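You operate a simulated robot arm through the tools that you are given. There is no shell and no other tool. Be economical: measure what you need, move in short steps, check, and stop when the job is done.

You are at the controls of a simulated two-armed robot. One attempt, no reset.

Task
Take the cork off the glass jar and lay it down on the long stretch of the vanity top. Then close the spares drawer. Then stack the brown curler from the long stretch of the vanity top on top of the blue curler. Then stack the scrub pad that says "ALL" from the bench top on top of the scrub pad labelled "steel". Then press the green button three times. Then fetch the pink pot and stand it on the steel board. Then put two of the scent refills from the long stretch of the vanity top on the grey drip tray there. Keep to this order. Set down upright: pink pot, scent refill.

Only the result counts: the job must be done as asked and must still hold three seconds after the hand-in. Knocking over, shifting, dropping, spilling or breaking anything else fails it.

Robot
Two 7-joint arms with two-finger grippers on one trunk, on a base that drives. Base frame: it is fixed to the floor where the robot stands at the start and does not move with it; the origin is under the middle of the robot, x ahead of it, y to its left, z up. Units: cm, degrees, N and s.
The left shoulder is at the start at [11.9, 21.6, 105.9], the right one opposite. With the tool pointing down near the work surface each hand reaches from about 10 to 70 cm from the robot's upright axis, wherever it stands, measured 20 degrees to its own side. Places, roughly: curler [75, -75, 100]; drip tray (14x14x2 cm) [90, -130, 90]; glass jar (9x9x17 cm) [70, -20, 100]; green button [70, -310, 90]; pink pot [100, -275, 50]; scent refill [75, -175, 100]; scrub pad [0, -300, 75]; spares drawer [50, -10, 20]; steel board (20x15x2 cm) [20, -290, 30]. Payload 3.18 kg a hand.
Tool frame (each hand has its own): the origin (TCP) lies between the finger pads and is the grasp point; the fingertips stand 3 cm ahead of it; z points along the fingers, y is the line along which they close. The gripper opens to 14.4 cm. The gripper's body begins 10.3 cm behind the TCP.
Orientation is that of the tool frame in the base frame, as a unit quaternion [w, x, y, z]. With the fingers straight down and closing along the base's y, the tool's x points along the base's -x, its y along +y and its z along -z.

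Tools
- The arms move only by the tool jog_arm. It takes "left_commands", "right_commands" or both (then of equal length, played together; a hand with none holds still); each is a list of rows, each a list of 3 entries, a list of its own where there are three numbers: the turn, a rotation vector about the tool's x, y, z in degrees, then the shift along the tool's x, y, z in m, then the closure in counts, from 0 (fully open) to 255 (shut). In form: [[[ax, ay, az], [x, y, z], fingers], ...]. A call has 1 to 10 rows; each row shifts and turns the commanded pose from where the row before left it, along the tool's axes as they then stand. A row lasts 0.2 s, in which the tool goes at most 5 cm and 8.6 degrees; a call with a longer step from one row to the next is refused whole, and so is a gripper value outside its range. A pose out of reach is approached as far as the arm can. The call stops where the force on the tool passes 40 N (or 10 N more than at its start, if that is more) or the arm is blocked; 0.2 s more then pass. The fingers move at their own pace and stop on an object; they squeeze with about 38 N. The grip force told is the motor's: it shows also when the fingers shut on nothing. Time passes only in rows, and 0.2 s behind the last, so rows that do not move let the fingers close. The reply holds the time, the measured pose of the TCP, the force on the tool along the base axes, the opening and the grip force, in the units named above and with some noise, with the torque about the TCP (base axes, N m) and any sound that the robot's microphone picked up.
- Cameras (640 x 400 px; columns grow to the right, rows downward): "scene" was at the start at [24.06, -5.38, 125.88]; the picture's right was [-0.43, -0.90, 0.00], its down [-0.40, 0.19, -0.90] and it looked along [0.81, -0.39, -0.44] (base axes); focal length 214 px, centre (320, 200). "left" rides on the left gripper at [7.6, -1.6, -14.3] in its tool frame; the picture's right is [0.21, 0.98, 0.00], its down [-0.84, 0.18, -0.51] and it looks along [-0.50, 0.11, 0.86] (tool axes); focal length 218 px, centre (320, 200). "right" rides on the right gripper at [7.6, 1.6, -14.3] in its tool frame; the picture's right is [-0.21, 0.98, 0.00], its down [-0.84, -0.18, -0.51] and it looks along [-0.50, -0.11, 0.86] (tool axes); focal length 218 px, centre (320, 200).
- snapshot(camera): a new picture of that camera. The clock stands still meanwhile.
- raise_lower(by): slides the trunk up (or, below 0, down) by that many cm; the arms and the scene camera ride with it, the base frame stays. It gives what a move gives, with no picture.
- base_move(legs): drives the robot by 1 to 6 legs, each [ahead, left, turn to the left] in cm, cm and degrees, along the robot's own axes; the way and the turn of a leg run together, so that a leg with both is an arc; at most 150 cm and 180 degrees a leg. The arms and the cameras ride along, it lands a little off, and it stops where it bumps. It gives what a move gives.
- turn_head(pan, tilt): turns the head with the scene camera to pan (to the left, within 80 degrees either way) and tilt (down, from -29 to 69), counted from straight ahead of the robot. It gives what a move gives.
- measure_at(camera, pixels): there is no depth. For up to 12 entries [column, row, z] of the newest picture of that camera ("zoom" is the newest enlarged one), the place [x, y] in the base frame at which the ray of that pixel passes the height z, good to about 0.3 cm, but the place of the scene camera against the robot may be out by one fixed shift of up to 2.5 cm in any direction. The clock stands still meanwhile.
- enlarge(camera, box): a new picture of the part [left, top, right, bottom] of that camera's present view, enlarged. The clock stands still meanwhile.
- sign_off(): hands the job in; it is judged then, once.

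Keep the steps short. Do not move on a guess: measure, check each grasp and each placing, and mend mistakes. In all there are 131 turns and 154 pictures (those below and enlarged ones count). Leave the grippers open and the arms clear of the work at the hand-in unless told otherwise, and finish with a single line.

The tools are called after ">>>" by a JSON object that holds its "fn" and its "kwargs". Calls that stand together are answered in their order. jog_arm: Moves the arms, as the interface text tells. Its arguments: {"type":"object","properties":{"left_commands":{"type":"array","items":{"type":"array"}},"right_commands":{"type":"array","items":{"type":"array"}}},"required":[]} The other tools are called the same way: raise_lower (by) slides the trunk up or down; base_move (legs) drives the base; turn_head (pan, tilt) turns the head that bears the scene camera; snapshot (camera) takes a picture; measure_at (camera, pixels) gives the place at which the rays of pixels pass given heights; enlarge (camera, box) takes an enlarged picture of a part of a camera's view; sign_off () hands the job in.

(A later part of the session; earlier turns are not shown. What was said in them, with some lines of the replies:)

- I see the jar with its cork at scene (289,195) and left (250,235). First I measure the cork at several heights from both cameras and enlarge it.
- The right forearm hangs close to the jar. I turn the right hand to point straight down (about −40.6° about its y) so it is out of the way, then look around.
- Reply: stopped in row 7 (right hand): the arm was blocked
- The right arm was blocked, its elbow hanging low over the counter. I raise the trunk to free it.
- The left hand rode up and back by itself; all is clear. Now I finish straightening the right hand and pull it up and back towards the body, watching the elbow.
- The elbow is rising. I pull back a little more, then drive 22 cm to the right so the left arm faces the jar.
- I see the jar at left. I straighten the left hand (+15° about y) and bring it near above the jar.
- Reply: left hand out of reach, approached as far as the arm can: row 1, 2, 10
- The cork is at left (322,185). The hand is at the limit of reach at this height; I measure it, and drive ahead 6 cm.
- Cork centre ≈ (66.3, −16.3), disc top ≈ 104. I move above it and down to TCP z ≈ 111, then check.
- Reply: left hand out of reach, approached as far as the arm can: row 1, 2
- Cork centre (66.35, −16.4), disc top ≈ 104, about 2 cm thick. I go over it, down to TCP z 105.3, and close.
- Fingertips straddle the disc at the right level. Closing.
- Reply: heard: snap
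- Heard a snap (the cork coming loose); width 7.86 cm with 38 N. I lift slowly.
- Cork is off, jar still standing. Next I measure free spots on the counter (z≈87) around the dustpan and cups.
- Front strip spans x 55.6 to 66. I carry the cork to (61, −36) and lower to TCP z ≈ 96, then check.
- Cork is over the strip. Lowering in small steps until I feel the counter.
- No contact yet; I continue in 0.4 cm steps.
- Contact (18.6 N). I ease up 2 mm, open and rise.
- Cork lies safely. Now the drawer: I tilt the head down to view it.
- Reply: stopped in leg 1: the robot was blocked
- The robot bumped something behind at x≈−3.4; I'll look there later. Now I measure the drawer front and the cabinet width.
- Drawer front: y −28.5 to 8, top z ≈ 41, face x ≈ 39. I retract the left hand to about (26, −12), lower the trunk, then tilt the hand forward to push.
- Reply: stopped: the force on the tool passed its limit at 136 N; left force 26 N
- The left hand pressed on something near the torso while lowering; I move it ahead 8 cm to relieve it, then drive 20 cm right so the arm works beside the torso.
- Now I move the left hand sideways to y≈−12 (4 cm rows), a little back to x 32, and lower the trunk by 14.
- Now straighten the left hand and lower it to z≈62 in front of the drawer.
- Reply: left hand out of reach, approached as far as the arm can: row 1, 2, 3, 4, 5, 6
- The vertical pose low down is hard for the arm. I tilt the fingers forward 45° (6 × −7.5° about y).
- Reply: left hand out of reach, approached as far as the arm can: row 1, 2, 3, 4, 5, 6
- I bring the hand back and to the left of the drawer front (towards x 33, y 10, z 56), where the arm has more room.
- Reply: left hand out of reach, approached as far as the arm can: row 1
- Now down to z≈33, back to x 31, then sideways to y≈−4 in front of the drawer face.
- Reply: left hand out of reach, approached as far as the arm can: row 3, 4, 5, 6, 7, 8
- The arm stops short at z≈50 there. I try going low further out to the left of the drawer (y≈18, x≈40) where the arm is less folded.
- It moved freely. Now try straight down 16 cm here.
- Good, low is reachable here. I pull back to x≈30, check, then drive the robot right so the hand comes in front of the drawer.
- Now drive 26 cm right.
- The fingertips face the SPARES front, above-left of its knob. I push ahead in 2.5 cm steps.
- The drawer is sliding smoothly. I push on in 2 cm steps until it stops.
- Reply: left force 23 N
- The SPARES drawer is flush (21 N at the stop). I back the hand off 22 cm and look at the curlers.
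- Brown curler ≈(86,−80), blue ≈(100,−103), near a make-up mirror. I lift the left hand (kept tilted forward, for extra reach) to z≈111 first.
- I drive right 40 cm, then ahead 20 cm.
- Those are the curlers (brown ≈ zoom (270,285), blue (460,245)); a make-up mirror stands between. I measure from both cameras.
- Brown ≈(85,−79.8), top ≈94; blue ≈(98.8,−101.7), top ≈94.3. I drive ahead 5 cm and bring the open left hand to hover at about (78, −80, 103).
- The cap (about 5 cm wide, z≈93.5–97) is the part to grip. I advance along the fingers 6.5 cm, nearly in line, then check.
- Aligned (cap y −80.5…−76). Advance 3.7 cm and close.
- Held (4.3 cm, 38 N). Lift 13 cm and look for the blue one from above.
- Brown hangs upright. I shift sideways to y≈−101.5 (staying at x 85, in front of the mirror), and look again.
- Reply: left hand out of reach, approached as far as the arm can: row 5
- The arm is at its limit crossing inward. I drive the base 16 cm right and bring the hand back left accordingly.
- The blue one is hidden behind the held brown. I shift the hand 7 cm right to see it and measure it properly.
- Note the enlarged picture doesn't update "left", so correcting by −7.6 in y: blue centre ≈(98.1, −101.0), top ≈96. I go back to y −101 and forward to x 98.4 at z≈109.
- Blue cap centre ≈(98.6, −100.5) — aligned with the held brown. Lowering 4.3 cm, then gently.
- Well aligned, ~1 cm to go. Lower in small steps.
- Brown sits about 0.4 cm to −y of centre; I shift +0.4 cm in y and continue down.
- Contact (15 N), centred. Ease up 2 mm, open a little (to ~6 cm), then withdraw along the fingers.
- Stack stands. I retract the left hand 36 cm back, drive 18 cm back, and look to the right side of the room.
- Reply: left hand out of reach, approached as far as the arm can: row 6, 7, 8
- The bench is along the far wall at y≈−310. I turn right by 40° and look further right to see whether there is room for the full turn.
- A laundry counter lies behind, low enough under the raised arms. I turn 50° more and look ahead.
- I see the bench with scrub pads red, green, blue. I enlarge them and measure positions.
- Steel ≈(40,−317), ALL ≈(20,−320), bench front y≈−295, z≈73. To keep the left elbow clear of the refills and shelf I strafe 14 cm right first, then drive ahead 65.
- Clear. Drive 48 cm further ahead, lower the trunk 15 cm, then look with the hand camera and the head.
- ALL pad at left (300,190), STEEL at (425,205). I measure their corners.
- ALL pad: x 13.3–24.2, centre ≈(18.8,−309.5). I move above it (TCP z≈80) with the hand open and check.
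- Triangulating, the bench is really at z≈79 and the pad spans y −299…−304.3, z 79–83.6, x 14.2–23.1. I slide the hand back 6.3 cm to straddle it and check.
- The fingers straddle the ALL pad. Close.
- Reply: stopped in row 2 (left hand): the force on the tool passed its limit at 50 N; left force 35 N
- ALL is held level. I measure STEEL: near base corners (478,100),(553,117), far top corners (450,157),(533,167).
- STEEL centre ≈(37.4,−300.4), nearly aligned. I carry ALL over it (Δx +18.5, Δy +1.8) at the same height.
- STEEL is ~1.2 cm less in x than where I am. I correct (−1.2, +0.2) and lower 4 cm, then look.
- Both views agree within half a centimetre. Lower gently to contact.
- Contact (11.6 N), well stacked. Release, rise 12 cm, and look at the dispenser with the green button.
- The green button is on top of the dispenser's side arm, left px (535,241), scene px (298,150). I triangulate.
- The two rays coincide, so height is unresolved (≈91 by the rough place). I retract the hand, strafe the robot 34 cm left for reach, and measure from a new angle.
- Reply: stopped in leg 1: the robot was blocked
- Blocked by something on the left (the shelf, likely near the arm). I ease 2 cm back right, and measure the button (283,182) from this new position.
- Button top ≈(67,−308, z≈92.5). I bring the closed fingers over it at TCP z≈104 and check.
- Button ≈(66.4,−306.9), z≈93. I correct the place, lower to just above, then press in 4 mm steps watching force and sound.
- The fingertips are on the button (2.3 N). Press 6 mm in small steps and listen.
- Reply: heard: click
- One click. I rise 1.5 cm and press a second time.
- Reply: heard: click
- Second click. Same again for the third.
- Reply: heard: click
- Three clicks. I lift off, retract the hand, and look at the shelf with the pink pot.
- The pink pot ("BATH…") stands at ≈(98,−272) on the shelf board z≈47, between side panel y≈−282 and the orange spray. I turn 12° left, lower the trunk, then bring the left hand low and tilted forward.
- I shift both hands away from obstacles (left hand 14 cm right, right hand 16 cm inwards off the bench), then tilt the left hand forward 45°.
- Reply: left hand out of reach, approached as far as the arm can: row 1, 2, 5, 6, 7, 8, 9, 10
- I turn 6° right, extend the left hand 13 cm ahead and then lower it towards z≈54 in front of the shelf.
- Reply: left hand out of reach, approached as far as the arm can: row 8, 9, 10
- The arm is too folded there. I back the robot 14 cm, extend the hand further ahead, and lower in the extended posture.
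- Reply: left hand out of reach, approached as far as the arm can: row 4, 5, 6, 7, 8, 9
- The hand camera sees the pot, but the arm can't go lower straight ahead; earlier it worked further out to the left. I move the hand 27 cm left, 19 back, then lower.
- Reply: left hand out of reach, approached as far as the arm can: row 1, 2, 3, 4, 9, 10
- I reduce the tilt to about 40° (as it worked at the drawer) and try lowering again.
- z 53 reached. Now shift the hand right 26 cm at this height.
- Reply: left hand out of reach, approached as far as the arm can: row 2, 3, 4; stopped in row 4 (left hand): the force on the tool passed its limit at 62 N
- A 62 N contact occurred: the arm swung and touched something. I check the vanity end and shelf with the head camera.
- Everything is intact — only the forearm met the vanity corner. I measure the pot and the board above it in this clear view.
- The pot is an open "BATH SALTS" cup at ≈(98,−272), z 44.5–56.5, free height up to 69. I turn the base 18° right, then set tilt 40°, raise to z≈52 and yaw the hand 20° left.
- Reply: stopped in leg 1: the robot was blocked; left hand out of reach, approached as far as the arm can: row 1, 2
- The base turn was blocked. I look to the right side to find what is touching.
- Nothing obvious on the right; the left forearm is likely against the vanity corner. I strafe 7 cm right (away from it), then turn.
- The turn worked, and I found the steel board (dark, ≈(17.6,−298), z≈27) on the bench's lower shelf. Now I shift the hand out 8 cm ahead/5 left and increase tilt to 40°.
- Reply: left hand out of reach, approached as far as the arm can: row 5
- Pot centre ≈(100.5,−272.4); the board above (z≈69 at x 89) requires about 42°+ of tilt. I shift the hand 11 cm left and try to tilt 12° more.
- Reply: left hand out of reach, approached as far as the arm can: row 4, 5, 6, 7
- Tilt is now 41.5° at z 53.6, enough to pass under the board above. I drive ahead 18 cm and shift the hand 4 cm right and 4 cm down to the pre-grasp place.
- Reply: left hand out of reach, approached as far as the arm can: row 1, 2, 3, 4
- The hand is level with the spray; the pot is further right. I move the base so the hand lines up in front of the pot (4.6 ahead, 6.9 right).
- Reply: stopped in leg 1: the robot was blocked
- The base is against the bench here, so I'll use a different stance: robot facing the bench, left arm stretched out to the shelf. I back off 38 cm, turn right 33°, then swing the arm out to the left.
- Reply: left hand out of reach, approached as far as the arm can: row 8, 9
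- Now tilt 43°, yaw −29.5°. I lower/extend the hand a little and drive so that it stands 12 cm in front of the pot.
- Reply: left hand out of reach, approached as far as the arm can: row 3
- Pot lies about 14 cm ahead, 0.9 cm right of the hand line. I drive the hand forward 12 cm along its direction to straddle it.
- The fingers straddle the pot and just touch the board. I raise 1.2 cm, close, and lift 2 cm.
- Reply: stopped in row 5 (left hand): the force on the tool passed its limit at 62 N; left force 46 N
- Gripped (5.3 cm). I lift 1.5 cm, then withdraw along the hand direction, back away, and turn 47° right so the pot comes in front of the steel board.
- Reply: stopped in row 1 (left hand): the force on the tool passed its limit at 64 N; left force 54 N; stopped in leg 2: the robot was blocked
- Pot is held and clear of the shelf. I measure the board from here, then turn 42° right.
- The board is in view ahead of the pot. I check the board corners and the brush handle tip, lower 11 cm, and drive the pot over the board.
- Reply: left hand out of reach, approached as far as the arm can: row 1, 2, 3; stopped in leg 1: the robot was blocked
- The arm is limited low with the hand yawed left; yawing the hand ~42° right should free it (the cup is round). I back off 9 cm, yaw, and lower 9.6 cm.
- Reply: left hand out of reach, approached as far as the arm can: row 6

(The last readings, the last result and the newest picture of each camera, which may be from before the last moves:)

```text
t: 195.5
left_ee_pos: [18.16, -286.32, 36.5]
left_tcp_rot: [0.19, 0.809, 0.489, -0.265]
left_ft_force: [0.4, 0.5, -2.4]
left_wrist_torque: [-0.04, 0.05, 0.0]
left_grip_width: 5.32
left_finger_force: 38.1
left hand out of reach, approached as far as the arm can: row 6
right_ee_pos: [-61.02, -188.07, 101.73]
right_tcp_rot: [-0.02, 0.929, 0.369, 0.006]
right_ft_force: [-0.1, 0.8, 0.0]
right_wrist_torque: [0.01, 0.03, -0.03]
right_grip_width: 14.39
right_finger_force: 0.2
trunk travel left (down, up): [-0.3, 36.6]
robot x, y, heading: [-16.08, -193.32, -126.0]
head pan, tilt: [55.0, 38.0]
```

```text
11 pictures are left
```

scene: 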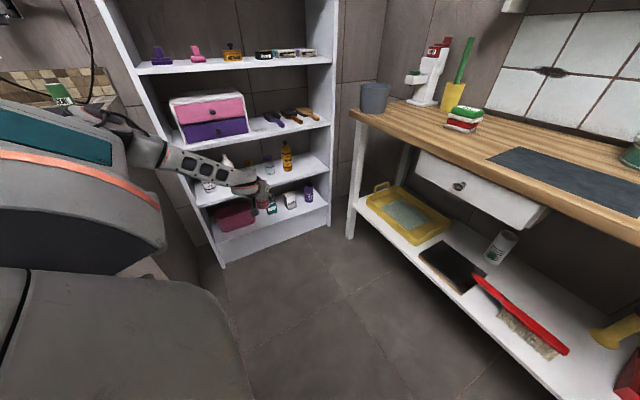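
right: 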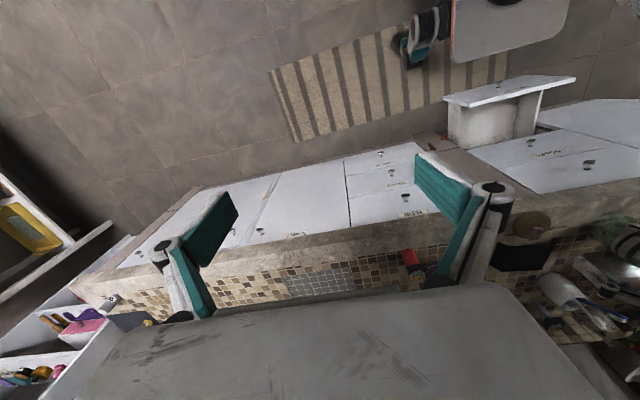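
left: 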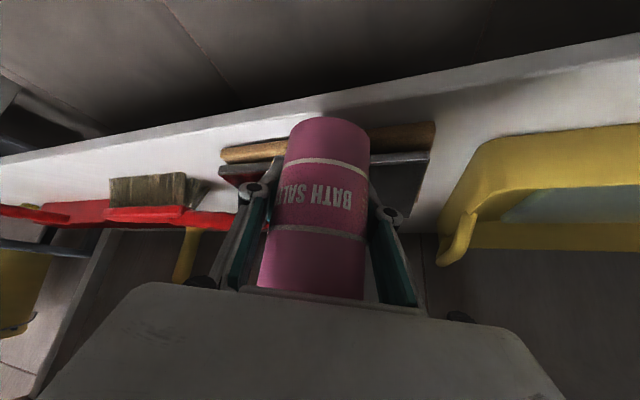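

Tilt kept (38°), pot base ≈31.5. I drive the pot over the board (8 ahead, 6 left) and lower 2 cm.

>>> {"fn": "base_move", "kwargs": {"legs": [[8, 6, 0]]}}

>>> {"fn": "jog_arm", "kwargs": {"left_commands": [[[0, 0, 0], [0.0062, 0, 0.0079], 255], [[0, 0, 0], [0.0062, 0, 0.0079], 255], [[0, 0, 0], [0, 0, 0], 255]]}}

>>> {"fn": "snapshot", "kwargs": {"camera": "left"}}

```text
t: 196.7
left_ee_pos: [18.22, -296.29, 36.36]
left_tcp_rot: [0.189, 0.81, 0.489, -0.264]
left_ft_force: [0.1, -0.7, -1.1]
left_wrist_torque: [-0.04, 0.0, -0.04]
left_grip_width: 5.29
left_finger_force: 38.2
right_ee_pos: [-60.82, -198.0, 101.73]
right_tcp_rot: [-0.02, 0.929, 0.369, 0.006]
right_ft_force: [0.2, -0.3, -0.1]
right_wrist_torque: [0.0, -0.02, -0.02]
right_grip_width: 14.39
right_finger_force: 0.0
trunk travel left (down, up): [-0.3, 36.6]
robot x, y, heading: [-15.7, -203.21, -126.3]
head pan, tilt: [55.0, 38.0]
```

```text
t: 197.2
left_ee_pos: [18.38, -296.82, 36.35]
left_tcp_rot: [0.195, 0.807, 0.488, -0.27]
left_ft_force: [-2.7, 7.3, 22.2]
left_wrist_torque: [0.33, 0.82, -0.34]
left_grip_width: 5.3
left_finger_force: 38.0
right_ee_pos: [-60.91, -197.76, 101.74]
right_tcp_rot: [-0.019, 0.929, 0.369, 0.005]
right_ft_force: [0.3, 0.1, 0.6]
right_wrist_torque: [-0.04, -0.02, 0.0]
right_grip_width: 14.42
right_finger_force: 0.0
trunk travel left (down, up): [-0.3, 36.6]
robot x, y, heading: [-15.65, -203.59, -125.9]
head pan, tilt: [55.0, 38.0]
stopped in row 2 (left hand): the force on the tool passed its limit at 47 N (the readings are from after the stop); the commanded pose is now the measured one
```

```text
10 pictures are left
```

left: 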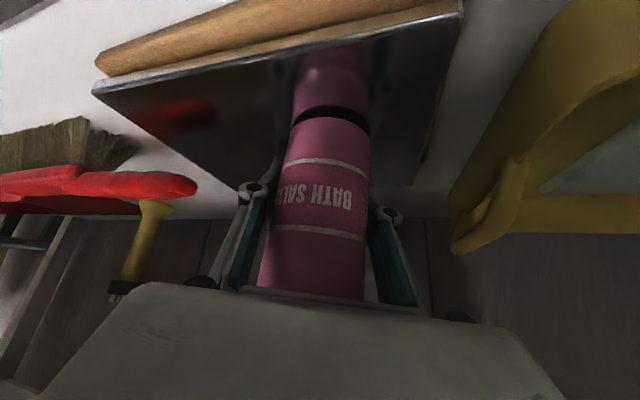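

The cup is on the board (22 N, its reflection meets it). I open gently and withdraw along the fingers.

>>> {"fn": "jog_arm", "kwargs": {"left_commands": [[[0, 0, 0], [0, 0, 0], 190], [[0, 0, 0], [0, 0, 0], 130], [[0, 0, 0], [0, 0, 0], 90], [[0, 0, 0], [0, 0, 0], 90], [[0, 0, 0], [0, 0, -0.03], 90], [[0, 0, 0], [0, 0, -0.04], 90], [[0, 0, 0], [0, 0, -0.04], 90]]}}

>>> {"fn": "snapshot", "kwargs": {"camera": "left"}}

```text
t: 198.8
left_ee_pos: [21.01, -290.3, 44.41]
left_tcp_rot: [0.192, 0.809, 0.487, -0.267]
left_ft_force: [0.3, -0.2, 0.4]
left_wrist_torque: [0.0, 0.0, 0.0]
left_grip_width: 9.31
left_finger_force: 0.1
right_ee_pos: [-60.82, -197.89, 101.72]
right_tcp_rot: [-0.021, 0.929, 0.369, 0.006]
right_ft_force: [0.4, -0.6, 0.0]
right_wrist_torque: [-0.02, 0.01, 0.02]
right_grip_width: 14.4
right_finger_force: 0.0
trunk travel left (down, up): [-0.3, 36.6]
robot x, y, heading: [-15.82, -203.45, -126.4]
head pan, tilt: [55.0, 38.0]
```

```text
9 pictures are left
```

left: 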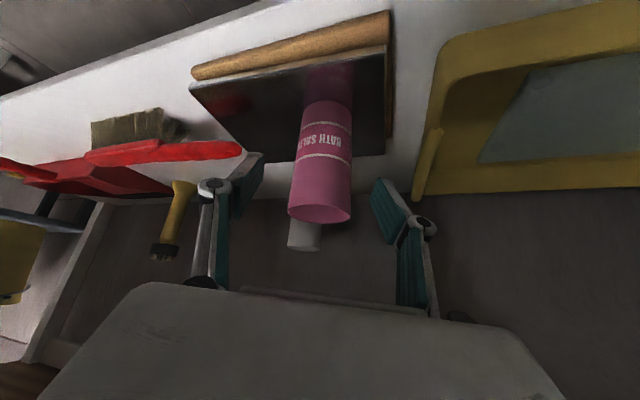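

The pink pot stands upright on the steel board. Now for the refills: back off, raise the trunk, lift the hand, turn to face the vanity and drive up; then look.

>>> {"fn": "base_move", "kwargs": {"legs": [[-20.3, -39.8, 0]]}}

>>> {"fn": "raise_lower", "kwargs": {"by": 30}}

>>> {"fn": "jog_arm", "kwargs": {"left_commands": [[[0, 0, 0], [-0.0296, 0, -0.0378], 60], [[0, 0, 0], [-0.0296, 0, -0.0378], 60], [[0, 0, 0], [-0.0296, 0, -0.0378], 60], [[0, 0, 0], [-0.0296, 0, -0.0378], 60], [[0, 0, 0], [-0.0296, 0, -0.0378], 60], [[0, 0, 0], [-0.0296, 0, -0.0378], 60], [[0, 0, 0], [-0.0296, 0, -0.0378], 60], [[0, 0, 0], [-0.0296, 0, -0.0378], 60], [[0, 0, 0], [-0.0296, 0, -0.0378], 60]]}}

>>> {"fn": "base_move", "kwargs": {"legs": [[0, 0, 126.3], [54, -30, 0]]}}

>>> {"fn": "turn_head", "kwargs": {"pan": 0, "tilt": 35}}

>>> {"fn": "snapshot", "kwargs": {"camera": "scene"}}

```text
t: 202.9
left_ee_pos: [1.17, -250.26, 44.39]
left_tcp_rot: [0.193, 0.807, 0.489, -0.267]
left_ft_force: [-0.8, -0.8, 0.3]
left_wrist_torque: [-0.01, -0.03, 0.02]
left_grip_width: 9.33
left_finger_force: 0.0
right_ee_pos: [-81.1, -158.24, 101.74]
right_tcp_rot: [-0.02, 0.928, 0.371, 0.005]
right_ft_force: [-0.4, 1.8, 0.2]
right_wrist_torque: [-0.01, -0.01, 0.01]
right_grip_width: 14.4
right_finger_force: 0.0
trunk travel left (down, up): [-0.3, 36.6]
robot x, y, heading: [-35.86, -163.49, -125.6]
head pan, tilt: [55.0, 38.0]
```

```text
t: 204.4
left_ee_pos: [-1.26, -253.77, 66.51]
left_tcp_rot: [0.223, 0.777, 0.479, -0.34]
left_ft_force: [0.0, -0.2, -0.7]
left_wrist_torque: [0.0, 0.05, -0.01]
left_grip_width: 9.34
left_finger_force: 0.1
right_ee_pos: [-80.85, -154.45, 116.52]
right_tcp_rot: [0.02, 0.953, 0.302, 0.007]
right_ft_force: [-0.3, 0.3, -0.1]
right_wrist_torque: [0.01, 0.01, 0.02]
right_grip_width: 14.41
right_finger_force: 0.0
trunk travel left (down, up): [-15.3, 21.6]
robot x, y, heading: [-35.96, -163.55, -125.6]
head pan, tilt: [55.0, 38.0]
stopped: the arm was blocked; the commanded pose is now the measured one
```

```text
t: 206.4
left_ee_pos: [1.05, -246.63, 108.82]
left_tcp_rot: [0.224, 0.778, 0.48, -0.338]
left_ft_force: [-0.3, 0.1, 0.6]
left_wrist_torque: [-0.01, -0.01, 0.03]
left_grip_width: 11.0
left_finger_force: 0.1
right_ee_pos: [-80.97, -154.67, 116.41]
right_tcp_rot: [0.019, 0.953, 0.302, 0.009]
right_ft_force: [0.1, 0.2, 0.3]
right_wrist_torque: [-0.03, -0.01, -0.02]
right_grip_width: 14.38
right_finger_force: 0.0
trunk travel left (down, up): [-15.3, 21.6]
robot x, y, heading: [-35.98, -163.92, -125.8]
head pan, tilt: [55.0, 38.0]
```

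```text
t: 215.2
left_ee_pos: [63.66, -113.47, 108.63]
left_tcp_rot: [0.403, -0.079, 0.911, 0.048]
left_ft_force: [0.1, 0.1, -0.1]
left_wrist_torque: [0.03, -0.02, 0.01]
left_grip_width: 11.02
left_finger_force: 0.1
right_ee_pos: [38.93, -234.45, 116.33]
right_tcp_rot: [0.0, 0.158, 0.987, 0.02]
right_ft_force: [0.9, 0.5, -1.0]
right_wrist_torque: [0.02, 0.03, -0.03]
right_grip_width: 14.37
right_finger_force: 0.0
trunk travel left (down, up): [-15.3, 21.6]
robot x, y, heading: [18.84, -193.19, 0.7]
head pan, tilt: [55.0, 38.0]
```

```text
t: 216.4
left_ee_pos: [63.72, -113.41, 108.75]
left_tcp_rot: [0.402, -0.078, 0.911, 0.047]
left_ft_force: [0.1, 0.3, -0.1]
left_wrist_torque: [0.0, -0.01, -0.01]
left_grip_width: 11.0
left_finger_force: 0.1
right_ee_pos: [38.8, -234.23, 116.32]
right_tcp_rot: [0.0, 0.16, 0.987, 0.02]
right_ft_force: [0.1, 0.1, 1.0]
right_wrist_torque: [0.02, 0.02, 0.01]
right_grip_width: 14.42
right_finger_force: 0.1
trunk travel left (down, up): [-15.3, 21.6]
robot x, y, heading: [19.08, -192.82, 0.4]
head pan, tilt: [0.0, 35.0]
```

```text
8 pictures are left
```

scene: 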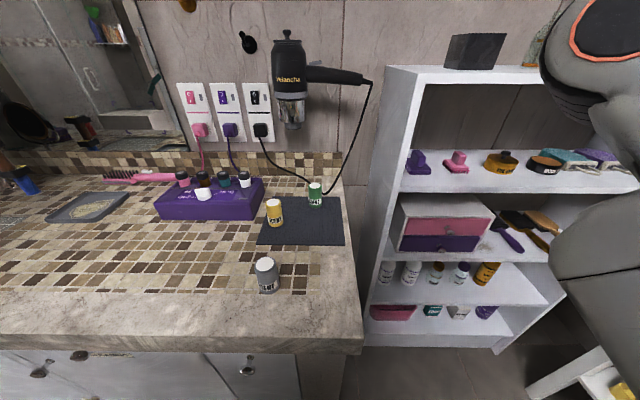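

Everything moved well. Refills: grey (267,275), yellow (274,212), green (315,193); tray (90,205). I measure them, and bring the hand sideways toward them at z≈108.

>>> {"fn": "measure_at", "kwargs": {"camera": "scene", "pixels": [[268, 291, 87.5], [266, 263, 95], [274, 227, 88], [273, 203, 96], [315, 206, 88], [315, 186, 96], [48, 220, 88.5], [126, 208, 88.5], [80, 193, 88.5], [122, 196, 88.5], [225, 218, 90], [258, 230, 88]]}}

>>> {"fn": "jog_arm", "kwargs": {"left_commands": [[[0, 0, 0], [0.01, -0.046, -0.011], 60], [[0, 0, 0], [0.01, -0.046, -0.011], 60], [[0, 0, 0], [0.01, -0.046, -0.011], 60], [[0, 0, 0], [0.01, -0.046, -0.011], 60], [[0, 0, 0], [0.01, -0.046, -0.011], 60], [[0, 0, 0], [0.01, -0.046, -0.011], 60], [[0, 0, 0], [0.01, -0.046, -0.011], 60], [[0, 0, 0], [0.01, -0.046, -0.011], 60], [[0, 0, 0], [0.01, -0.046, -0.011], 60], [[0, 0, 0], [0, 0, 0], 60]]}}

>>> {"fn": "snapshot", "kwargs": {"camera": "left"}}

```text
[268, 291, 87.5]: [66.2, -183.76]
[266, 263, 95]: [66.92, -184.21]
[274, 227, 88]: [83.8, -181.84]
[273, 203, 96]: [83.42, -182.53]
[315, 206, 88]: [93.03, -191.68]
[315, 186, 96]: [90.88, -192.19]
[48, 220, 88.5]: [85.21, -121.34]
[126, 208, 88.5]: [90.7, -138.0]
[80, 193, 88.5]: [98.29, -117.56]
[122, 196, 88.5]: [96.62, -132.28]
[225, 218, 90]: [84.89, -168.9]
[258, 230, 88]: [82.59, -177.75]
```

```text
t: 218.6
left_ee_pos: [64.69, -117.77, 105.96]
left_tcp_rot: [0.404, -0.078, 0.91, 0.045]
left_ft_force: [-0.4, 0.4, -0.3]
left_wrist_torque: [-0.01, -0.04, 0.02]
left_grip_width: 11.01
left_finger_force: 0.0
left hand out of reach, approached as far as the arm can: row 1, 2, 3, 4, 5, 6, 7, 8, 9
right_ee_pos: [38.78, -234.35, 116.37]
right_tcp_rot: [0.0, 0.158, 0.987, 0.02]
right_ft_force: [-0.1, -0.2, -0.4]
right_wrist_torque: [0.0, 0.03, 0.01]
right_grip_width: 14.38
right_finger_force: 0.1
trunk travel left (down, up): [-15.3, 21.6]
robot x, y, heading: [18.82, -192.96, 0.8]
head pan, tilt: [0.0, 35.0]
```

```text
7 pictures are left
```

left: 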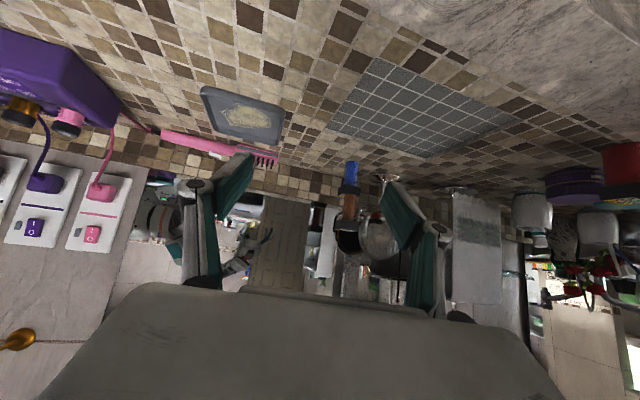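

The arm is too folded for that. I drive to about (5,−205), straighten the hand to ~15° tilt, and move it above the grey refill (≈(67,−185)).

>>> {"fn": "base_move", "kwargs": {"legs": [[-14, -12, 0]]}}

>>> {"fn": "jog_arm", "kwargs": {"left_commands": [[[0, 8.25, 0], [0, 0, 0], 60], [[0, 8.25, 0], [0, 0, 0], 60], [[0, 8.25, 0], [0, 0, 0], 60], [[0, 8.25, 0], [0, 0, 0], 60], [[0, 0, 0], [-0.0044, -0.0468, 0.0012], 60], [[0, 0, 0], [-0.0044, -0.0468, 0.0012], 60], [[0, 0, 0], [-0.0044, -0.0468, 0.0012], 60], [[0, 0, 0], [-0.0044, -0.0468, 0.0012], 60], [[0, 0, 0], [-0.0044, -0.0468, 0.0012], 60], [[0, 0, 0], [-0.0044, -0.0468, 0.0012], 60]]}}

>>> {"fn": "jog_arm", "kwargs": {"left_commands": [[[0, 0, 0], [-0.0044, -0.0468, 0.0012], 60], [[0, 0, 0], [-0.0044, -0.0468, 0.0012], 60], [[0, 0, 0], [-0.0044, -0.0468, 0.0012], 60], [[0, 0, 0], [-0.0044, -0.0468, 0.0012], 60], [[0, 0, 0], [-0.0044, -0.0468, 0.0012], 60], [[0, 0, 0], [-0.0044, -0.0468, 0.0012], 60], [[0, 0, 0], [0, 0, 0], 60]]}}

>>> {"fn": "snapshot", "kwargs": {"camera": "left"}}

```text
t: 220.4
left_ee_pos: [50.78, -130.06, 105.87]
left_tcp_rot: [0.404, -0.079, 0.91, 0.046]
left_ft_force: [-1.2, 0.2, 0.3]
left_wrist_torque: [0.04, 0.02, 0.06]
left_grip_width: 11.0
left_finger_force: 0.0
right_ee_pos: [25.03, -246.53, 116.31]
right_tcp_rot: [0.0, 0.158, 0.987, 0.022]
right_ft_force: [-0.7, -0.9, 0.6]
right_wrist_torque: [0.0, -0.05, -0.01]
right_grip_width: 14.42
right_finger_force: 0.0
trunk travel left (down, up): [-15.3, 21.6]
robot x, y, heading: [5.28, -205.13, 0.4]
head pan, tilt: [0.0, 35.0]
```

```text
t: 222.6
left_ee_pos: [67.52, -133.43, 104.38]
left_tcp_rot: [0.127, -0.088, 0.988, 0.015]
left_ft_force: [-0.4, 0.7, 0.1]
left_wrist_torque: [0.03, 0.03, 0.01]
left_grip_width: 11.0
left_finger_force: 0.1
left hand out of reach, approached as far as the arm can: row 1, 2, 3, 5, 6, 7, 8, 9, 10
right_ee_pos: [25.07, -246.58, 116.28]
right_tcp_rot: [-0.001, 0.158, 0.987, 0.02]
right_ft_force: [1.6, 0.2, -0.3]
right_wrist_torque: [0.02, 0.02, -0.02]
right_grip_width: 14.36
right_finger_force: 0.1
trunk travel left (down, up): [-15.3, 21.6]
robot x, y, heading: [5.11, -204.79, 0.8]
head pan, tilt: [0.0, 35.0]
```

```text
t: 224.2
left_ee_pos: [76.34, -136.25, 105.45]
left_tcp_rot: [0.129, -0.088, 0.988, 0.019]
left_ft_force: [0.1, -1.2, -0.6]
left_wrist_torque: [0.0, 0.01, 0.01]
left_grip_width: 11.02
left_finger_force: 0.0
left hand out of reach, approached as far as the arm can: row 1, 2, 3, 4, 5, 6
right_ee_pos: [25.19, -246.44, 116.3]
right_tcp_rot: [-0.001, 0.158, 0.987, 0.021]
right_ft_force: [0.2, 0.0, -0.3]
right_wrist_torque: [0.04, 0.02, 0.05]
right_grip_width: 14.42
right_finger_force: 0.0
trunk travel left (down, up): [-15.3, 21.6]
robot x, y, heading: [5.19, -205.0, 0.7]
head pan, tilt: [0.0, 35.0]
```

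```text
6 pictures are left
```

left: 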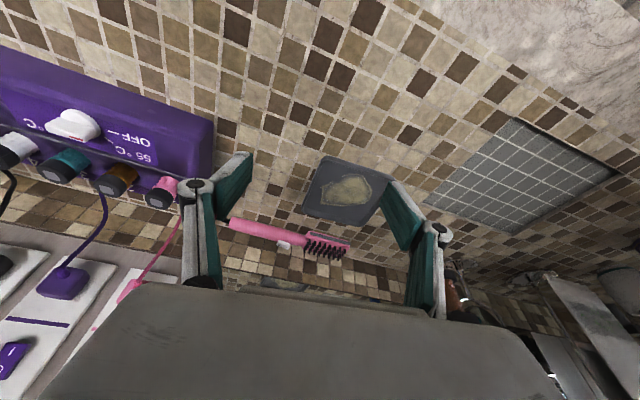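

I raise the trunk 13 cm and drive 20 cm right to make the reach easier, then move the hand above the grey refill.

>>> {"fn": "raise_lower", "kwargs": {"by": 13}}

>>> {"fn": "base_move", "kwargs": {"legs": [[0, -20, 0]]}}

>>> {"fn": "jog_arm", "kwargs": {"left_commands": [[[0, 0, 0], [0.0171, -0.0333, -0.0046], 60], [[0, 0, 0], [0.0171, -0.0333, -0.0046], 60], [[0, 0, 0], [0.0171, -0.0333, -0.0046], 60], [[0, 0, 0], [0.0171, -0.0333, -0.0046], 60], [[0, 0, 0], [0.0171, -0.0333, -0.0046], 60], [[0, 0, 0], [0.0171, -0.0333, -0.0046], 60], [[0, 0, 0], [0.0171, -0.0333, -0.0046], 60], [[0, 0, 0], [0.0171, -0.0333, -0.0046], 60], [[0, 0, 0], [0, 0, 0], 60]]}}

>>> {"fn": "snapshot", "kwargs": {"camera": "left"}}

```text
t: 225.4
left_ee_pos: [69.14, -136.36, 133.51]
left_tcp_rot: [0.259, -0.09, 0.962, 0.011]
left_ft_force: [-0.2, 0.2, -0.2]
left_wrist_torque: [-0.03, 0.01, -0.01]
left_grip_width: 11.01
left_finger_force: 0.1
right_ee_pos: [23.06, -248.78, 126.99]
right_tcp_rot: [-0.002, 0.221, 0.974, 0.056]
right_ft_force: [0.5, 0.0, 0.3]
right_wrist_torque: [-0.01, -0.01, 0.02]
right_grip_width: 14.4
right_finger_force: 0.0
trunk travel left (down, up): [-26.8, 10.2]
robot x, y, heading: [5.28, -205.02, 0.9]
head pan, tilt: [0.0, 35.0]
stopped: the arm was blocked; the commanded pose is now the measured one
```

```text
t: 227.8
left_ee_pos: [69.49, -156.58, 133.32]
left_tcp_rot: [0.259, -0.091, 0.962, 0.011]
left_ft_force: [0.0, 0.4, 0.7]
left_wrist_torque: [0.0, 0.01, 0.0]
left_grip_width: 11.02
left_finger_force: 0.0
right_ee_pos: [23.49, -268.92, 126.87]
right_tcp_rot: [-0.002, 0.22, 0.974, 0.057]
right_ft_force: [0.1, -0.8, -0.8]
right_wrist_torque: [-0.01, 0.0, -0.01]
right_grip_width: 14.37
right_finger_force: 0.0
trunk travel left (down, up): [-26.8, 10.2]
robot x, y, heading: [5.27, -225.4, 0.9]
head pan, tilt: [0.0, 35.0]
```

```text
t: 229.8
left_ee_pos: [69.55, -156.45, 133.47]
left_tcp_rot: [0.26, -0.09, 0.961, 0.011]
left_ft_force: [0.8, -0.9, 0.3]
left_wrist_torque: [0.0, 0.02, 0.01]
left_grip_width: 11.0
left_finger_force: 0.1
left hand out of reach, approached as far as the arm can: row 1, 2, 3, 4, 5, 6, 7, 8
right_ee_pos: [23.26, -268.96, 126.86]
right_tcp_rot: [-0.001, 0.221, 0.974, 0.057]
right_ft_force: [0.6, -0.3, -0.1]
right_wrist_torque: [-0.02, 0.03, 0.03]
right_grip_width: 14.4
right_finger_force: 0.1
trunk travel left (down, up): [-26.8, 10.2]
robot x, y, heading: [5.04, -225.06, 0.8]
head pan, tilt: [0.0, 35.0]
```

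```text
5 pictures are left
```

left: 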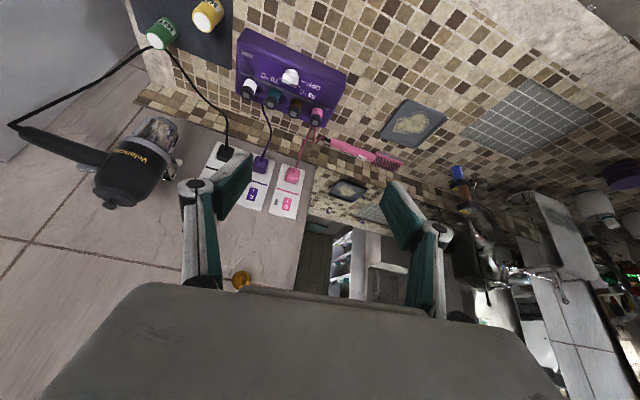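

The arm won't move inward, so I use the base for horizontal motion: lower the hand to ≈105, then drive to (−27.5,−195) with heading −40, which should put the hand over the grey refill.

>>> {"fn": "jog_arm", "kwargs": {"left_commands": [[[0, 0, 0], [0.0235, 0, 0.0407], 60], [[0, 0, 0], [0.0235, 0, 0.0407], 60], [[0, 0, 0], [0.0235, 0, 0.0407], 60], [[0, 0, 0], [0.0235, 0, 0.0407], 60], [[0, 0, 0], [0.0235, 0, 0.0407], 60], [[0, 0, 0], [0.0235, 0, 0.0407], 60]]}}

>>> {"fn": "base_move", "kwargs": {"legs": [[-32.1, 30.4, 0], [0, 0, -41]]}}

>>> {"fn": "snapshot", "kwargs": {"camera": "left"}}

```text
t: 231.2
left_ee_pos: [70.13, -155.52, 105.26]
left_tcp_rot: [0.259, -0.09, 0.962, 0.011]
left_ft_force: [-0.6, 1.0, -0.2]
left_wrist_torque: [-0.02, 0.01, -0.04]
left_grip_width: 11.02
left_finger_force: 0.0
left hand out of reach, approached as far as the arm can: row 1, 2, 3
right_ee_pos: [23.38, -268.85, 126.79]
right_tcp_rot: [-0.002, 0.221, 0.974, 0.056]
right_ft_force: [1.0, 2.4, 0.2]
right_wrist_torque: [-0.02, 0.01, 0.0]
right_grip_width: 14.39
right_finger_force: 0.1
trunk travel left (down, up): [-26.8, 10.2]
robot x, y, heading: [5.12, -225.49, 0.9]
head pan, tilt: [0.0, 35.0]
```

```text
t: 236.4
left_ee_pos: [67.46, -184.58, 105.41]
left_tcp_rot: [0.246, 0.249, 0.933, -0.08]
left_ft_force: [0.7, 0.6, -0.4]
left_wrist_torque: [0.02, 0.01, 0.01]
left_grip_width: 11.04
left_finger_force: 0.0
right_ee_pos: [-41.65, -240.29, 126.86]
right_tcp_rot: [0.018, 0.544, 0.837, 0.053]
right_ft_force: [0.6, 0.2, -0.9]
right_wrist_torque: [0.02, 0.01, 0.03]
right_grip_width: 14.43
right_finger_force: 0.1
trunk travel left (down, up): [-26.8, 10.2]
robot x, y, heading: [-26.7, -195.38, -39.8]
head pan, tilt: [0.0, 35.0]
```

```text
4 pictures are left
```

left: 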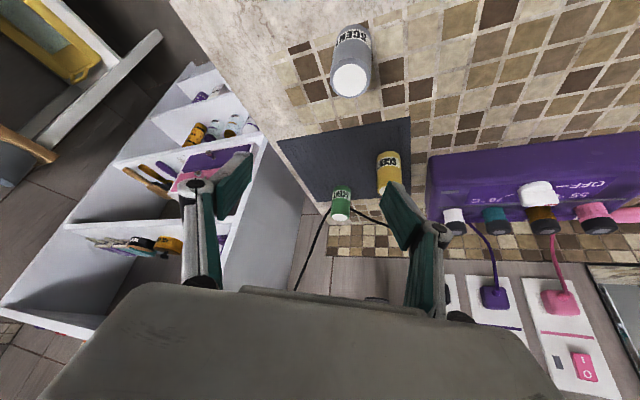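

The hand is right over it: refill ≈(67.3,−183.1), about 6 cm tall. I correct slightly, descend to TCP z≈92.3, close, lift 24 cm, and drive towards the tray (≈(89.5,−128)).

>>> {"fn": "jog_arm", "kwargs": {"left_commands": [[[0, 0, 0], [0.0183, 0.003, 0.0273], 60], [[0, 0, 0], [0.0183, 0.003, 0.0273], 60], [[0, 0, 0], [0.0183, 0.003, 0.0273], 60], [[0, 0, 0], [0.0183, 0.003, 0.0273], 60], [[0, 0, 0], [0, 0, 0], 60], [[0, 0, 0], [0, 0, 0], 170], [[0, 0, 0], [0, 0, 0], 255], [[0, 0, 0], [0, 0, 0], 255]]}}

>>> {"fn": "jog_arm", "kwargs": {"left_commands": [[[0, 0, 0], [-0.012, 0, -0.0208], 255], [[0, 0, 0], [-0.024, 0, -0.0416], 255], [[0, 0, 0], [-0.024, 0, -0.0416], 255], [[0, 0, 0], [-0.024, 0, -0.0416], 255], [[0, 0, 0], [-0.024, 0, -0.0416], 255], [[0, 0, 0], [0, 0, 0], 255]]}}

>>> {"fn": "base_move", "kwargs": {"legs": [[-14.8, 57, 0]]}}

>>> {"fn": "snapshot", "kwargs": {"camera": "left"}}

```text
t: 238.2
left_ee_pos: [67.28, -183.48, 92.34]
left_tcp_rot: [0.247, 0.25, 0.933, -0.08]
left_ft_force: [0.5, 0.4, 0.3]
left_wrist_torque: [0.01, 0.0, -0.02]
left_grip_width: 3.48
left_finger_force: 38.7
right_ee_pos: [-41.61, -240.17, 126.77]
right_tcp_rot: [0.019, 0.545, 0.836, 0.054]
right_ft_force: [0.0, -0.2, -0.1]
right_wrist_torque: [0.01, -0.02, 0.01]
right_grip_width: 14.4
right_finger_force: 0.0
trunk travel left (down, up): [-26.8, 10.2]
robot x, y, heading: [-26.91, -195.49, -39.7]
head pan, tilt: [0.0, 35.0]
```

```text
t: 239.6
left_ee_pos: [67.67, -182.74, 113.83]
left_tcp_rot: [0.245, 0.249, 0.934, -0.079]
left_ft_force: [-0.6, -0.1, -0.5]
left_wrist_torque: [-0.04, -0.01, -0.03]
left_grip_width: 3.49
left_finger_force: 38.4
right_ee_pos: [-41.51, -240.2, 126.89]
right_tcp_rot: [0.019, 0.544, 0.837, 0.053]
right_ft_force: [0.1, -0.4, 0.0]
right_wrist_torque: [0.01, 0.04, 0.0]
right_grip_width: 14.39
right_finger_force: 0.1
trunk travel left (down, up): [-26.8, 10.2]
robot x, y, heading: [-27.12, -195.39, -39.4]
head pan, tilt: [0.0, 35.0]
```

```text
t: 245.0
left_ee_pos: [92.39, -129.83, 113.85]
left_tcp_rot: [0.246, 0.249, 0.933, -0.08]
left_ft_force: [1.0, -0.1, -1.0]
left_wrist_torque: [0.01, -0.01, -0.03]
left_grip_width: 3.45
left_finger_force: 37.9
right_ee_pos: [-16.79, -187.03, 126.93]
right_tcp_rot: [0.018, 0.545, 0.836, 0.054]
right_ft_force: [0.2, 0.7, 0.0]
right_wrist_torque: [-0.01, -0.01, 0.0]
right_grip_width: 14.4
right_finger_force: 0.1
trunk travel left (down, up): [-26.8, 10.2]
robot x, y, heading: [-2.03, -142.31, -39.7]
head pan, tilt: [0.0, 35.0]
```

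```text
3 pictures are left
```

left: 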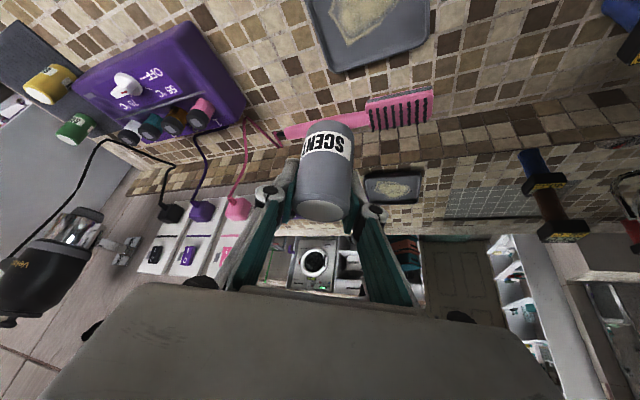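

The refill is held upright. Tray centre ≈(90,−126.5). I shift +1.8 cm in y, lower to the tray, release, lift, and check.

>>> {"fn": "jog_arm", "kwargs": {"left_commands": [[[0, 0, 0], [0.0078, 0.0156, -0.0045], 255], [[0, 0, 0], [0.0203, 0, 0.035], 255], [[0, 0, 0], [0.0203, 0, 0.035], 255], [[0, 0, 0], [0.0203, 0, 0.035], 255], [[0, 0, 0], [0.0203, 0, 0.035], 255], [[0, 0, 0], [0.0188, 0, 0.0325], 255], [[0, 0, 0], [0.0015, 0, 0.0026], 255], [[0, 0, 0], [0.0015, 0, 0.0026], 255], [[0, 0, 0], [0, 0, 0], 255]]}}

>>> {"fn": "jog_arm", "kwargs": {"left_commands": [[[0, 0, 0], [0, 0, 0], 215], [[0, 0, 0], [0, 0, 0], 180], [[0, 0, 0], [0, 0, 0], 150], [[0, 0, 0], [0, 0, 0], 145], [[0, 0, 0], [-0.015, 0, -0.026], 145], [[0, 0, 0], [-0.022, 0, -0.038], 145], [[0, 0, 0], [-0.022, 0, -0.038], 145], [[0, 0, 0], [-0.022, 0, -0.038], 145], [[0, 0, 0], [-0.022, 0, -0.038], 145]]}}

>>> {"fn": "snapshot", "kwargs": {"camera": "left"}}

```text
t: 247.0
left_ee_pos: [92.15, -128.44, 93.28]
left_tcp_rot: [0.247, 0.249, 0.933, -0.08]
left_ft_force: [-0.4, -0.5, 0.0]
left_wrist_torque: [0.02, 0.0, 0.03]
left_grip_width: 3.45
left_finger_force: 37.8
right_ee_pos: [-16.8, -187.02, 126.9]
right_tcp_rot: [0.019, 0.546, 0.836, 0.054]
right_ft_force: [0.1, -0.1, 0.5]
right_wrist_torque: [-0.03, 0.01, 0.0]
right_grip_width: 14.42
right_finger_force: 0.0
trunk travel left (down, up): [-26.8, 10.2]
robot x, y, heading: [-2.06, -142.06, -39.8]
head pan, tilt: [0.0, 35.0]
```

```text
t: 249.0
left_ee_pos: [92.36, -128.06, 114.0]
left_tcp_rot: [0.247, 0.248, 0.933, -0.079]
left_ft_force: [-0.3, -0.1, 0.4]
left_wrist_torque: [0.0, -0.02, -0.02]
left_grip_width: 6.2
left_finger_force: 0.1
right_ee_pos: [-16.81, -186.99, 126.95]
right_tcp_rot: [0.017, 0.546, 0.836, 0.054]
right_ft_force: [-0.4, 0.3, -0.7]
right_wrist_torque: [-0.01, -0.03, 0.0]
right_grip_width: 14.43
right_finger_force: 0.0
trunk travel left (down, up): [-26.8, 10.2]
robot x, y, heading: [-2.33, -142.43, -39.8]
head pan, tilt: [0.0, 35.0]
```

```text
2 pictures are left
```

left: 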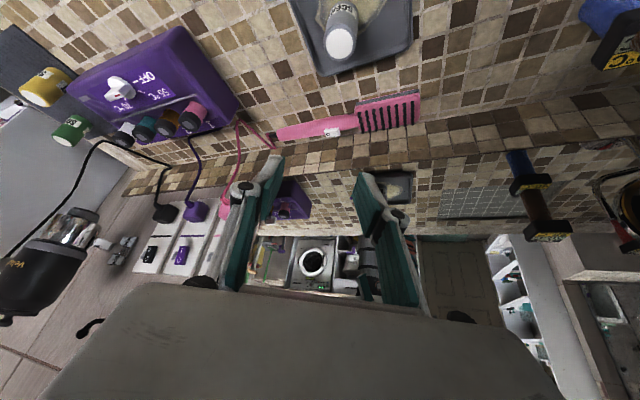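

First refill stands on the tray. I drive the hand back to hover over the yellow refill (≈(85.1,−181.2)) and look.

>>> {"fn": "base_move", "kwargs": {"legs": [[28.4, -45.5, 0]]}}

>>> {"fn": "snapshot", "kwargs": {"camera": "left"}}

```text
t: 253.6
left_ee_pos: [85.04, -180.8, 113.83]
left_tcp_rot: [0.247, 0.248, 0.933, -0.079]
left_ft_force: [0.0, -0.8, -0.9]
left_wrist_torque: [0.01, 0.03, 0.0]
left_grip_width: 6.21
left_finger_force: 0.2
right_ee_pos: [-24.01, -240.03, 126.89]
right_tcp_rot: [0.018, 0.545, 0.837, 0.053]
right_ft_force: [0.2, -0.3, 0.0]
right_wrist_torque: [-0.03, 0.0, 0.01]
right_grip_width: 14.4
right_finger_force: 0.1
trunk travel left (down, up): [-26.8, 10.2]
robot x, y, heading: [-9.63, -195.23, -39.7]
head pan, tilt: [0.0, 35.0]
```

```text
1 pictures are left
5 turns are left
```

left: 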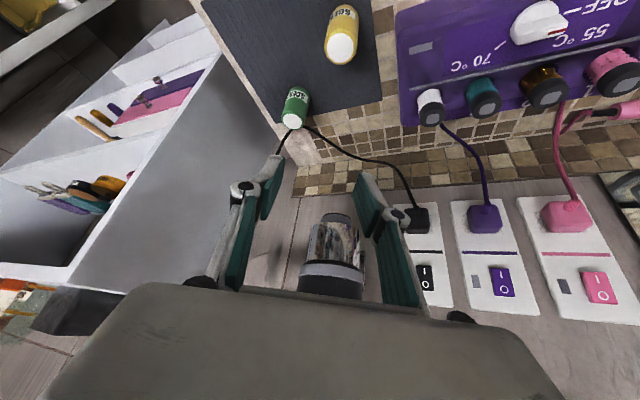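

Yellow refill ≈(84.7,−180.4), clear of the heater by ~5 cm. I descend with the 6 cm opening, close, lift, and drive to the tray.

>>> {"fn": "jog_arm", "kwargs": {"left_commands": [[[0, 0, 0], [0.0218, 0.0004, 0.0359], 145], [[0, 0, 0], [0.0218, 0.0004, 0.0359], 145], [[0, 0, 0], [0.0218, 0.0004, 0.0359], 145], [[0, 0, 0], [0.0218, 0.0004, 0.0359], 145], [[0, 0, 0], [0.0218, 0.0004, 0.0359], 145], [[0, 0, 0], [0, 0, 0], 145], [[0, 0, 0], [0, 0, 0], 255], [[0, 0, 0], [0, 0, 0], 255], [[0, 0, 0], [0, 0, 0], 255]]}}

>>> {"fn": "jog_arm", "kwargs": {"left_commands": [[[0, 0, 0], [-0.012, 0, -0.0208], 255], [[0, 0, 0], [-0.024, 0, -0.0416], 255], [[0, 0, 0], [-0.024, 0, -0.0416], 255], [[0, 0, 0], [-0.024, 0, -0.0416], 255], [[0, 0, 0], [-0.022, 0, -0.038], 255], [[0, 0, 0], [0, 0, 0], 255]]}}

>>> {"fn": "base_move", "kwargs": {"legs": [[-34.1, 46.8, 0]]}}

```text
t: 255.6
left_ee_pos: [84.62, -180.99, 92.91]
left_tcp_rot: [0.246, 0.248, 0.934, -0.079]
left_ft_force: [-0.8, -0.3, 0.4]
left_wrist_torque: [0.01, 0.07, 0.06]
left_grip_width: 3.55
left_finger_force: 37.4
right_ee_pos: [-24.07, -240.08, 126.79]
right_tcp_rot: [0.018, 0.544, 0.837, 0.054]
right_ft_force: [-0.2, -0.1, -0.2]
right_wrist_torque: [0.01, -0.01, 0.02]
right_grip_width: 14.4
right_finger_force: 0.0
trunk travel left (down, up): [-26.8, 10.2]
robot x, y, heading: [-9.44, -195.13, -39.9]
head pan, tilt: [0.0, 35.0]
```

```text
t: 256.9
left_ee_pos: [84.76, -180.27, 113.99]
left_tcp_rot: [0.246, 0.248, 0.934, -0.078]
left_ft_force: [-0.4, 1.1, -0.7]
left_wrist_torque: [-0.02, -0.01, -0.01]
left_grip_width: 3.51
left_finger_force: 38.2
right_ee_pos: [-23.95, -240.04, 126.78]
right_tcp_rot: [0.018, 0.545, 0.837, 0.052]
right_ft_force: [0.2, 0.2, -0.2]
right_wrist_torque: [0.02, 0.02, 0.01]
right_grip_width: 14.4
right_finger_force: 0.1
trunk travel left (down, up): [-26.8, 10.2]
robot x, y, heading: [-9.28, -194.93, -39.9]
head pan, tilt: [0.0, 35.0]
```

```text
t: 261.6
left_ee_pos: [87.71, -121.91, 114.1]
left_tcp_rot: [0.246, 0.247, 0.934, -0.08]
left_ft_force: [0.4, -0.4, 0.0]
left_wrist_torque: [-0.01, -0.02, 0.01]
left_grip_width: 3.53
left_finger_force: 37.7
right_ee_pos: [-20.82, -182.32, 126.9]
right_tcp_rot: [0.019, 0.542, 0.838, 0.054]
right_ft_force: [-0.3, -0.8, -0.1]
right_wrist_torque: [0.01, 0.0, 0.02]
right_grip_width: 14.38
right_finger_force: 0.1
trunk travel left (down, up): [-26.8, 10.2]
robot x, y, heading: [-6.56, -137.58, -39.6]
head pan, tilt: [0.0, 35.0]
4 turns are left
```

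Held (3.5 cm). I correct 1 cm forward, lower onto the tray beside the first, release, lift, and take the last picture.

>>> {"fn": "jog_arm", "kwargs": {"left_commands": [[[0, 0, 0], [-0.0087, 0, 0.005], 255], [[0, 0, 0], [0.0203, 0, 0.035], 255], [[0, 0, 0], [0.0203, 0, 0.035], 255], [[0, 0, 0], [0.0203, 0, 0.035], 255], [[0, 0, 0], [0.0203, 0, 0.035], 255], [[0, 0, 0], [0.0203, 0, 0.035], 255], [[0, 0, 0], [0.0032, 0, 0.0056], 255], [[0, 0, 0], [0, 0, 0], 255]]}}

>>> {"fn": "jog_arm", "kwargs": {"left_commands": [[[0, 0, 0], [0, 0, 0], 215], [[0, 0, 0], [0, 0, 0], 180], [[0, 0, 0], [0, 0, 0], 150], [[0, 0, 0], [0, 0, 0], 145], [[0, 0, 0], [-0.015, 0, -0.026], 145], [[0, 0, 0], [-0.022, 0, -0.038], 145], [[0, 0, 0], [-0.022, 0, -0.038], 145], [[0, 0, 0], [-0.022, 0, -0.038], 145], [[0, 0, 0], [-0.022, 0, -0.038], 0], [[0, 0, 0], [0, 0, 0], 0]]}}

>>> {"fn": "base_move", "kwargs": {"legs": [[-14, 0, 0]]}}

>>> {"fn": "snapshot", "kwargs": {"camera": "left"}}

```text
t: 263.4
left_ee_pos: [88.21, -122.95, 93.22]
left_tcp_rot: [0.247, 0.244, 0.935, -0.079]
left_ft_force: [-0.1, -0.7, -0.4]
left_wrist_torque: [-0.03, 0.01, 0.0]
left_grip_width: 3.54
left_finger_force: 38.4
right_ee_pos: [-20.76, -182.32, 126.88]
right_tcp_rot: [0.017, 0.542, 0.839, 0.053]
right_ft_force: [1.0, -0.4, -0.2]
right_wrist_torque: [0.04, 0.01, -0.02]
right_grip_width: 14.41
right_finger_force: 0.0
trunk travel left (down, up): [-26.8, 10.2]
robot x, y, heading: [-6.42, -137.35, -39.4]
head pan, tilt: [0.0, 35.0]
```

```text
t: 265.6
left_ee_pos: [88.43, -122.4, 113.69]
left_tcp_rot: [0.247, 0.246, 0.934, -0.079]
left_ft_force: [0.4, 0.0, -0.5]
left_wrist_torque: [-0.02, 0.03, 0.0]
left_grip_width: 14.4
left_finger_force: 0.2
right_ee_pos: [-20.74, -182.25, 126.94]
right_tcp_rot: [0.016, 0.542, 0.838, 0.054]
right_ft_force: [-0.1, 0.5, -0.6]
right_wrist_torque: [0.0, 0.01, 0.01]
right_grip_width: 14.37
right_finger_force: 0.0
trunk travel left (down, up): [-26.8, 10.2]
robot x, y, heading: [-6.14, -137.59, -39.1]
head pan, tilt: [0.0, 35.0]
```

```text
t: 266.9
left_ee_pos: [77.47, -113.59, 113.8]
left_tcp_rot: [0.247, 0.246, 0.934, -0.078]
left_ft_force: [0.6, 0.4, 1.4]
left_wrist_torque: [0.0, -0.04, -0.01]
left_grip_width: 14.42
left_finger_force: 0.0
right_ee_pos: [-31.89, -173.18, 126.84]
right_tcp_rot: [0.018, 0.542, 0.838, 0.054]
right_ft_force: [-0.2, 1.3, -0.5]
right_wrist_torque: [-0.06, -0.04, -0.02]
right_grip_width: 14.39
right_finger_force: 0.0
trunk travel left (down, up): [-26.8, 10.2]
robot x, y, heading: [-17.52, -128.32, -39.4]
head pan, tilt: [0.0, 35.0]
```

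```text
0 pictures are left
3 turns are left
```

left: 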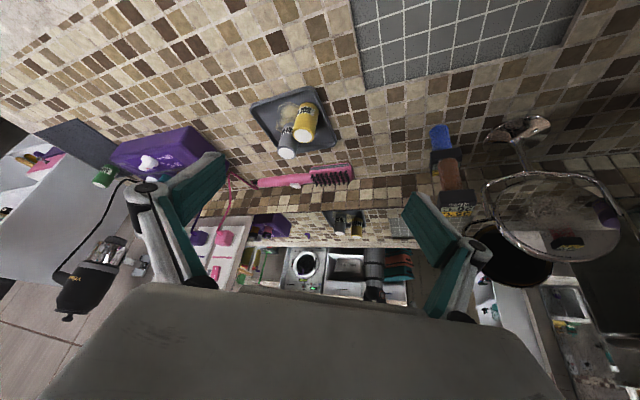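

Both refills stand upright on the tray, the curler stack is still standing, and both hands are open and clear. I hand the job in.

>>> {"fn": "sign_off", "kwargs": {}}

```text
The job is handed in.
```

The job is handed in, with all seven steps done in the order you gave and everything placed checked on camera except that the steel-board pot was last seen just after release.
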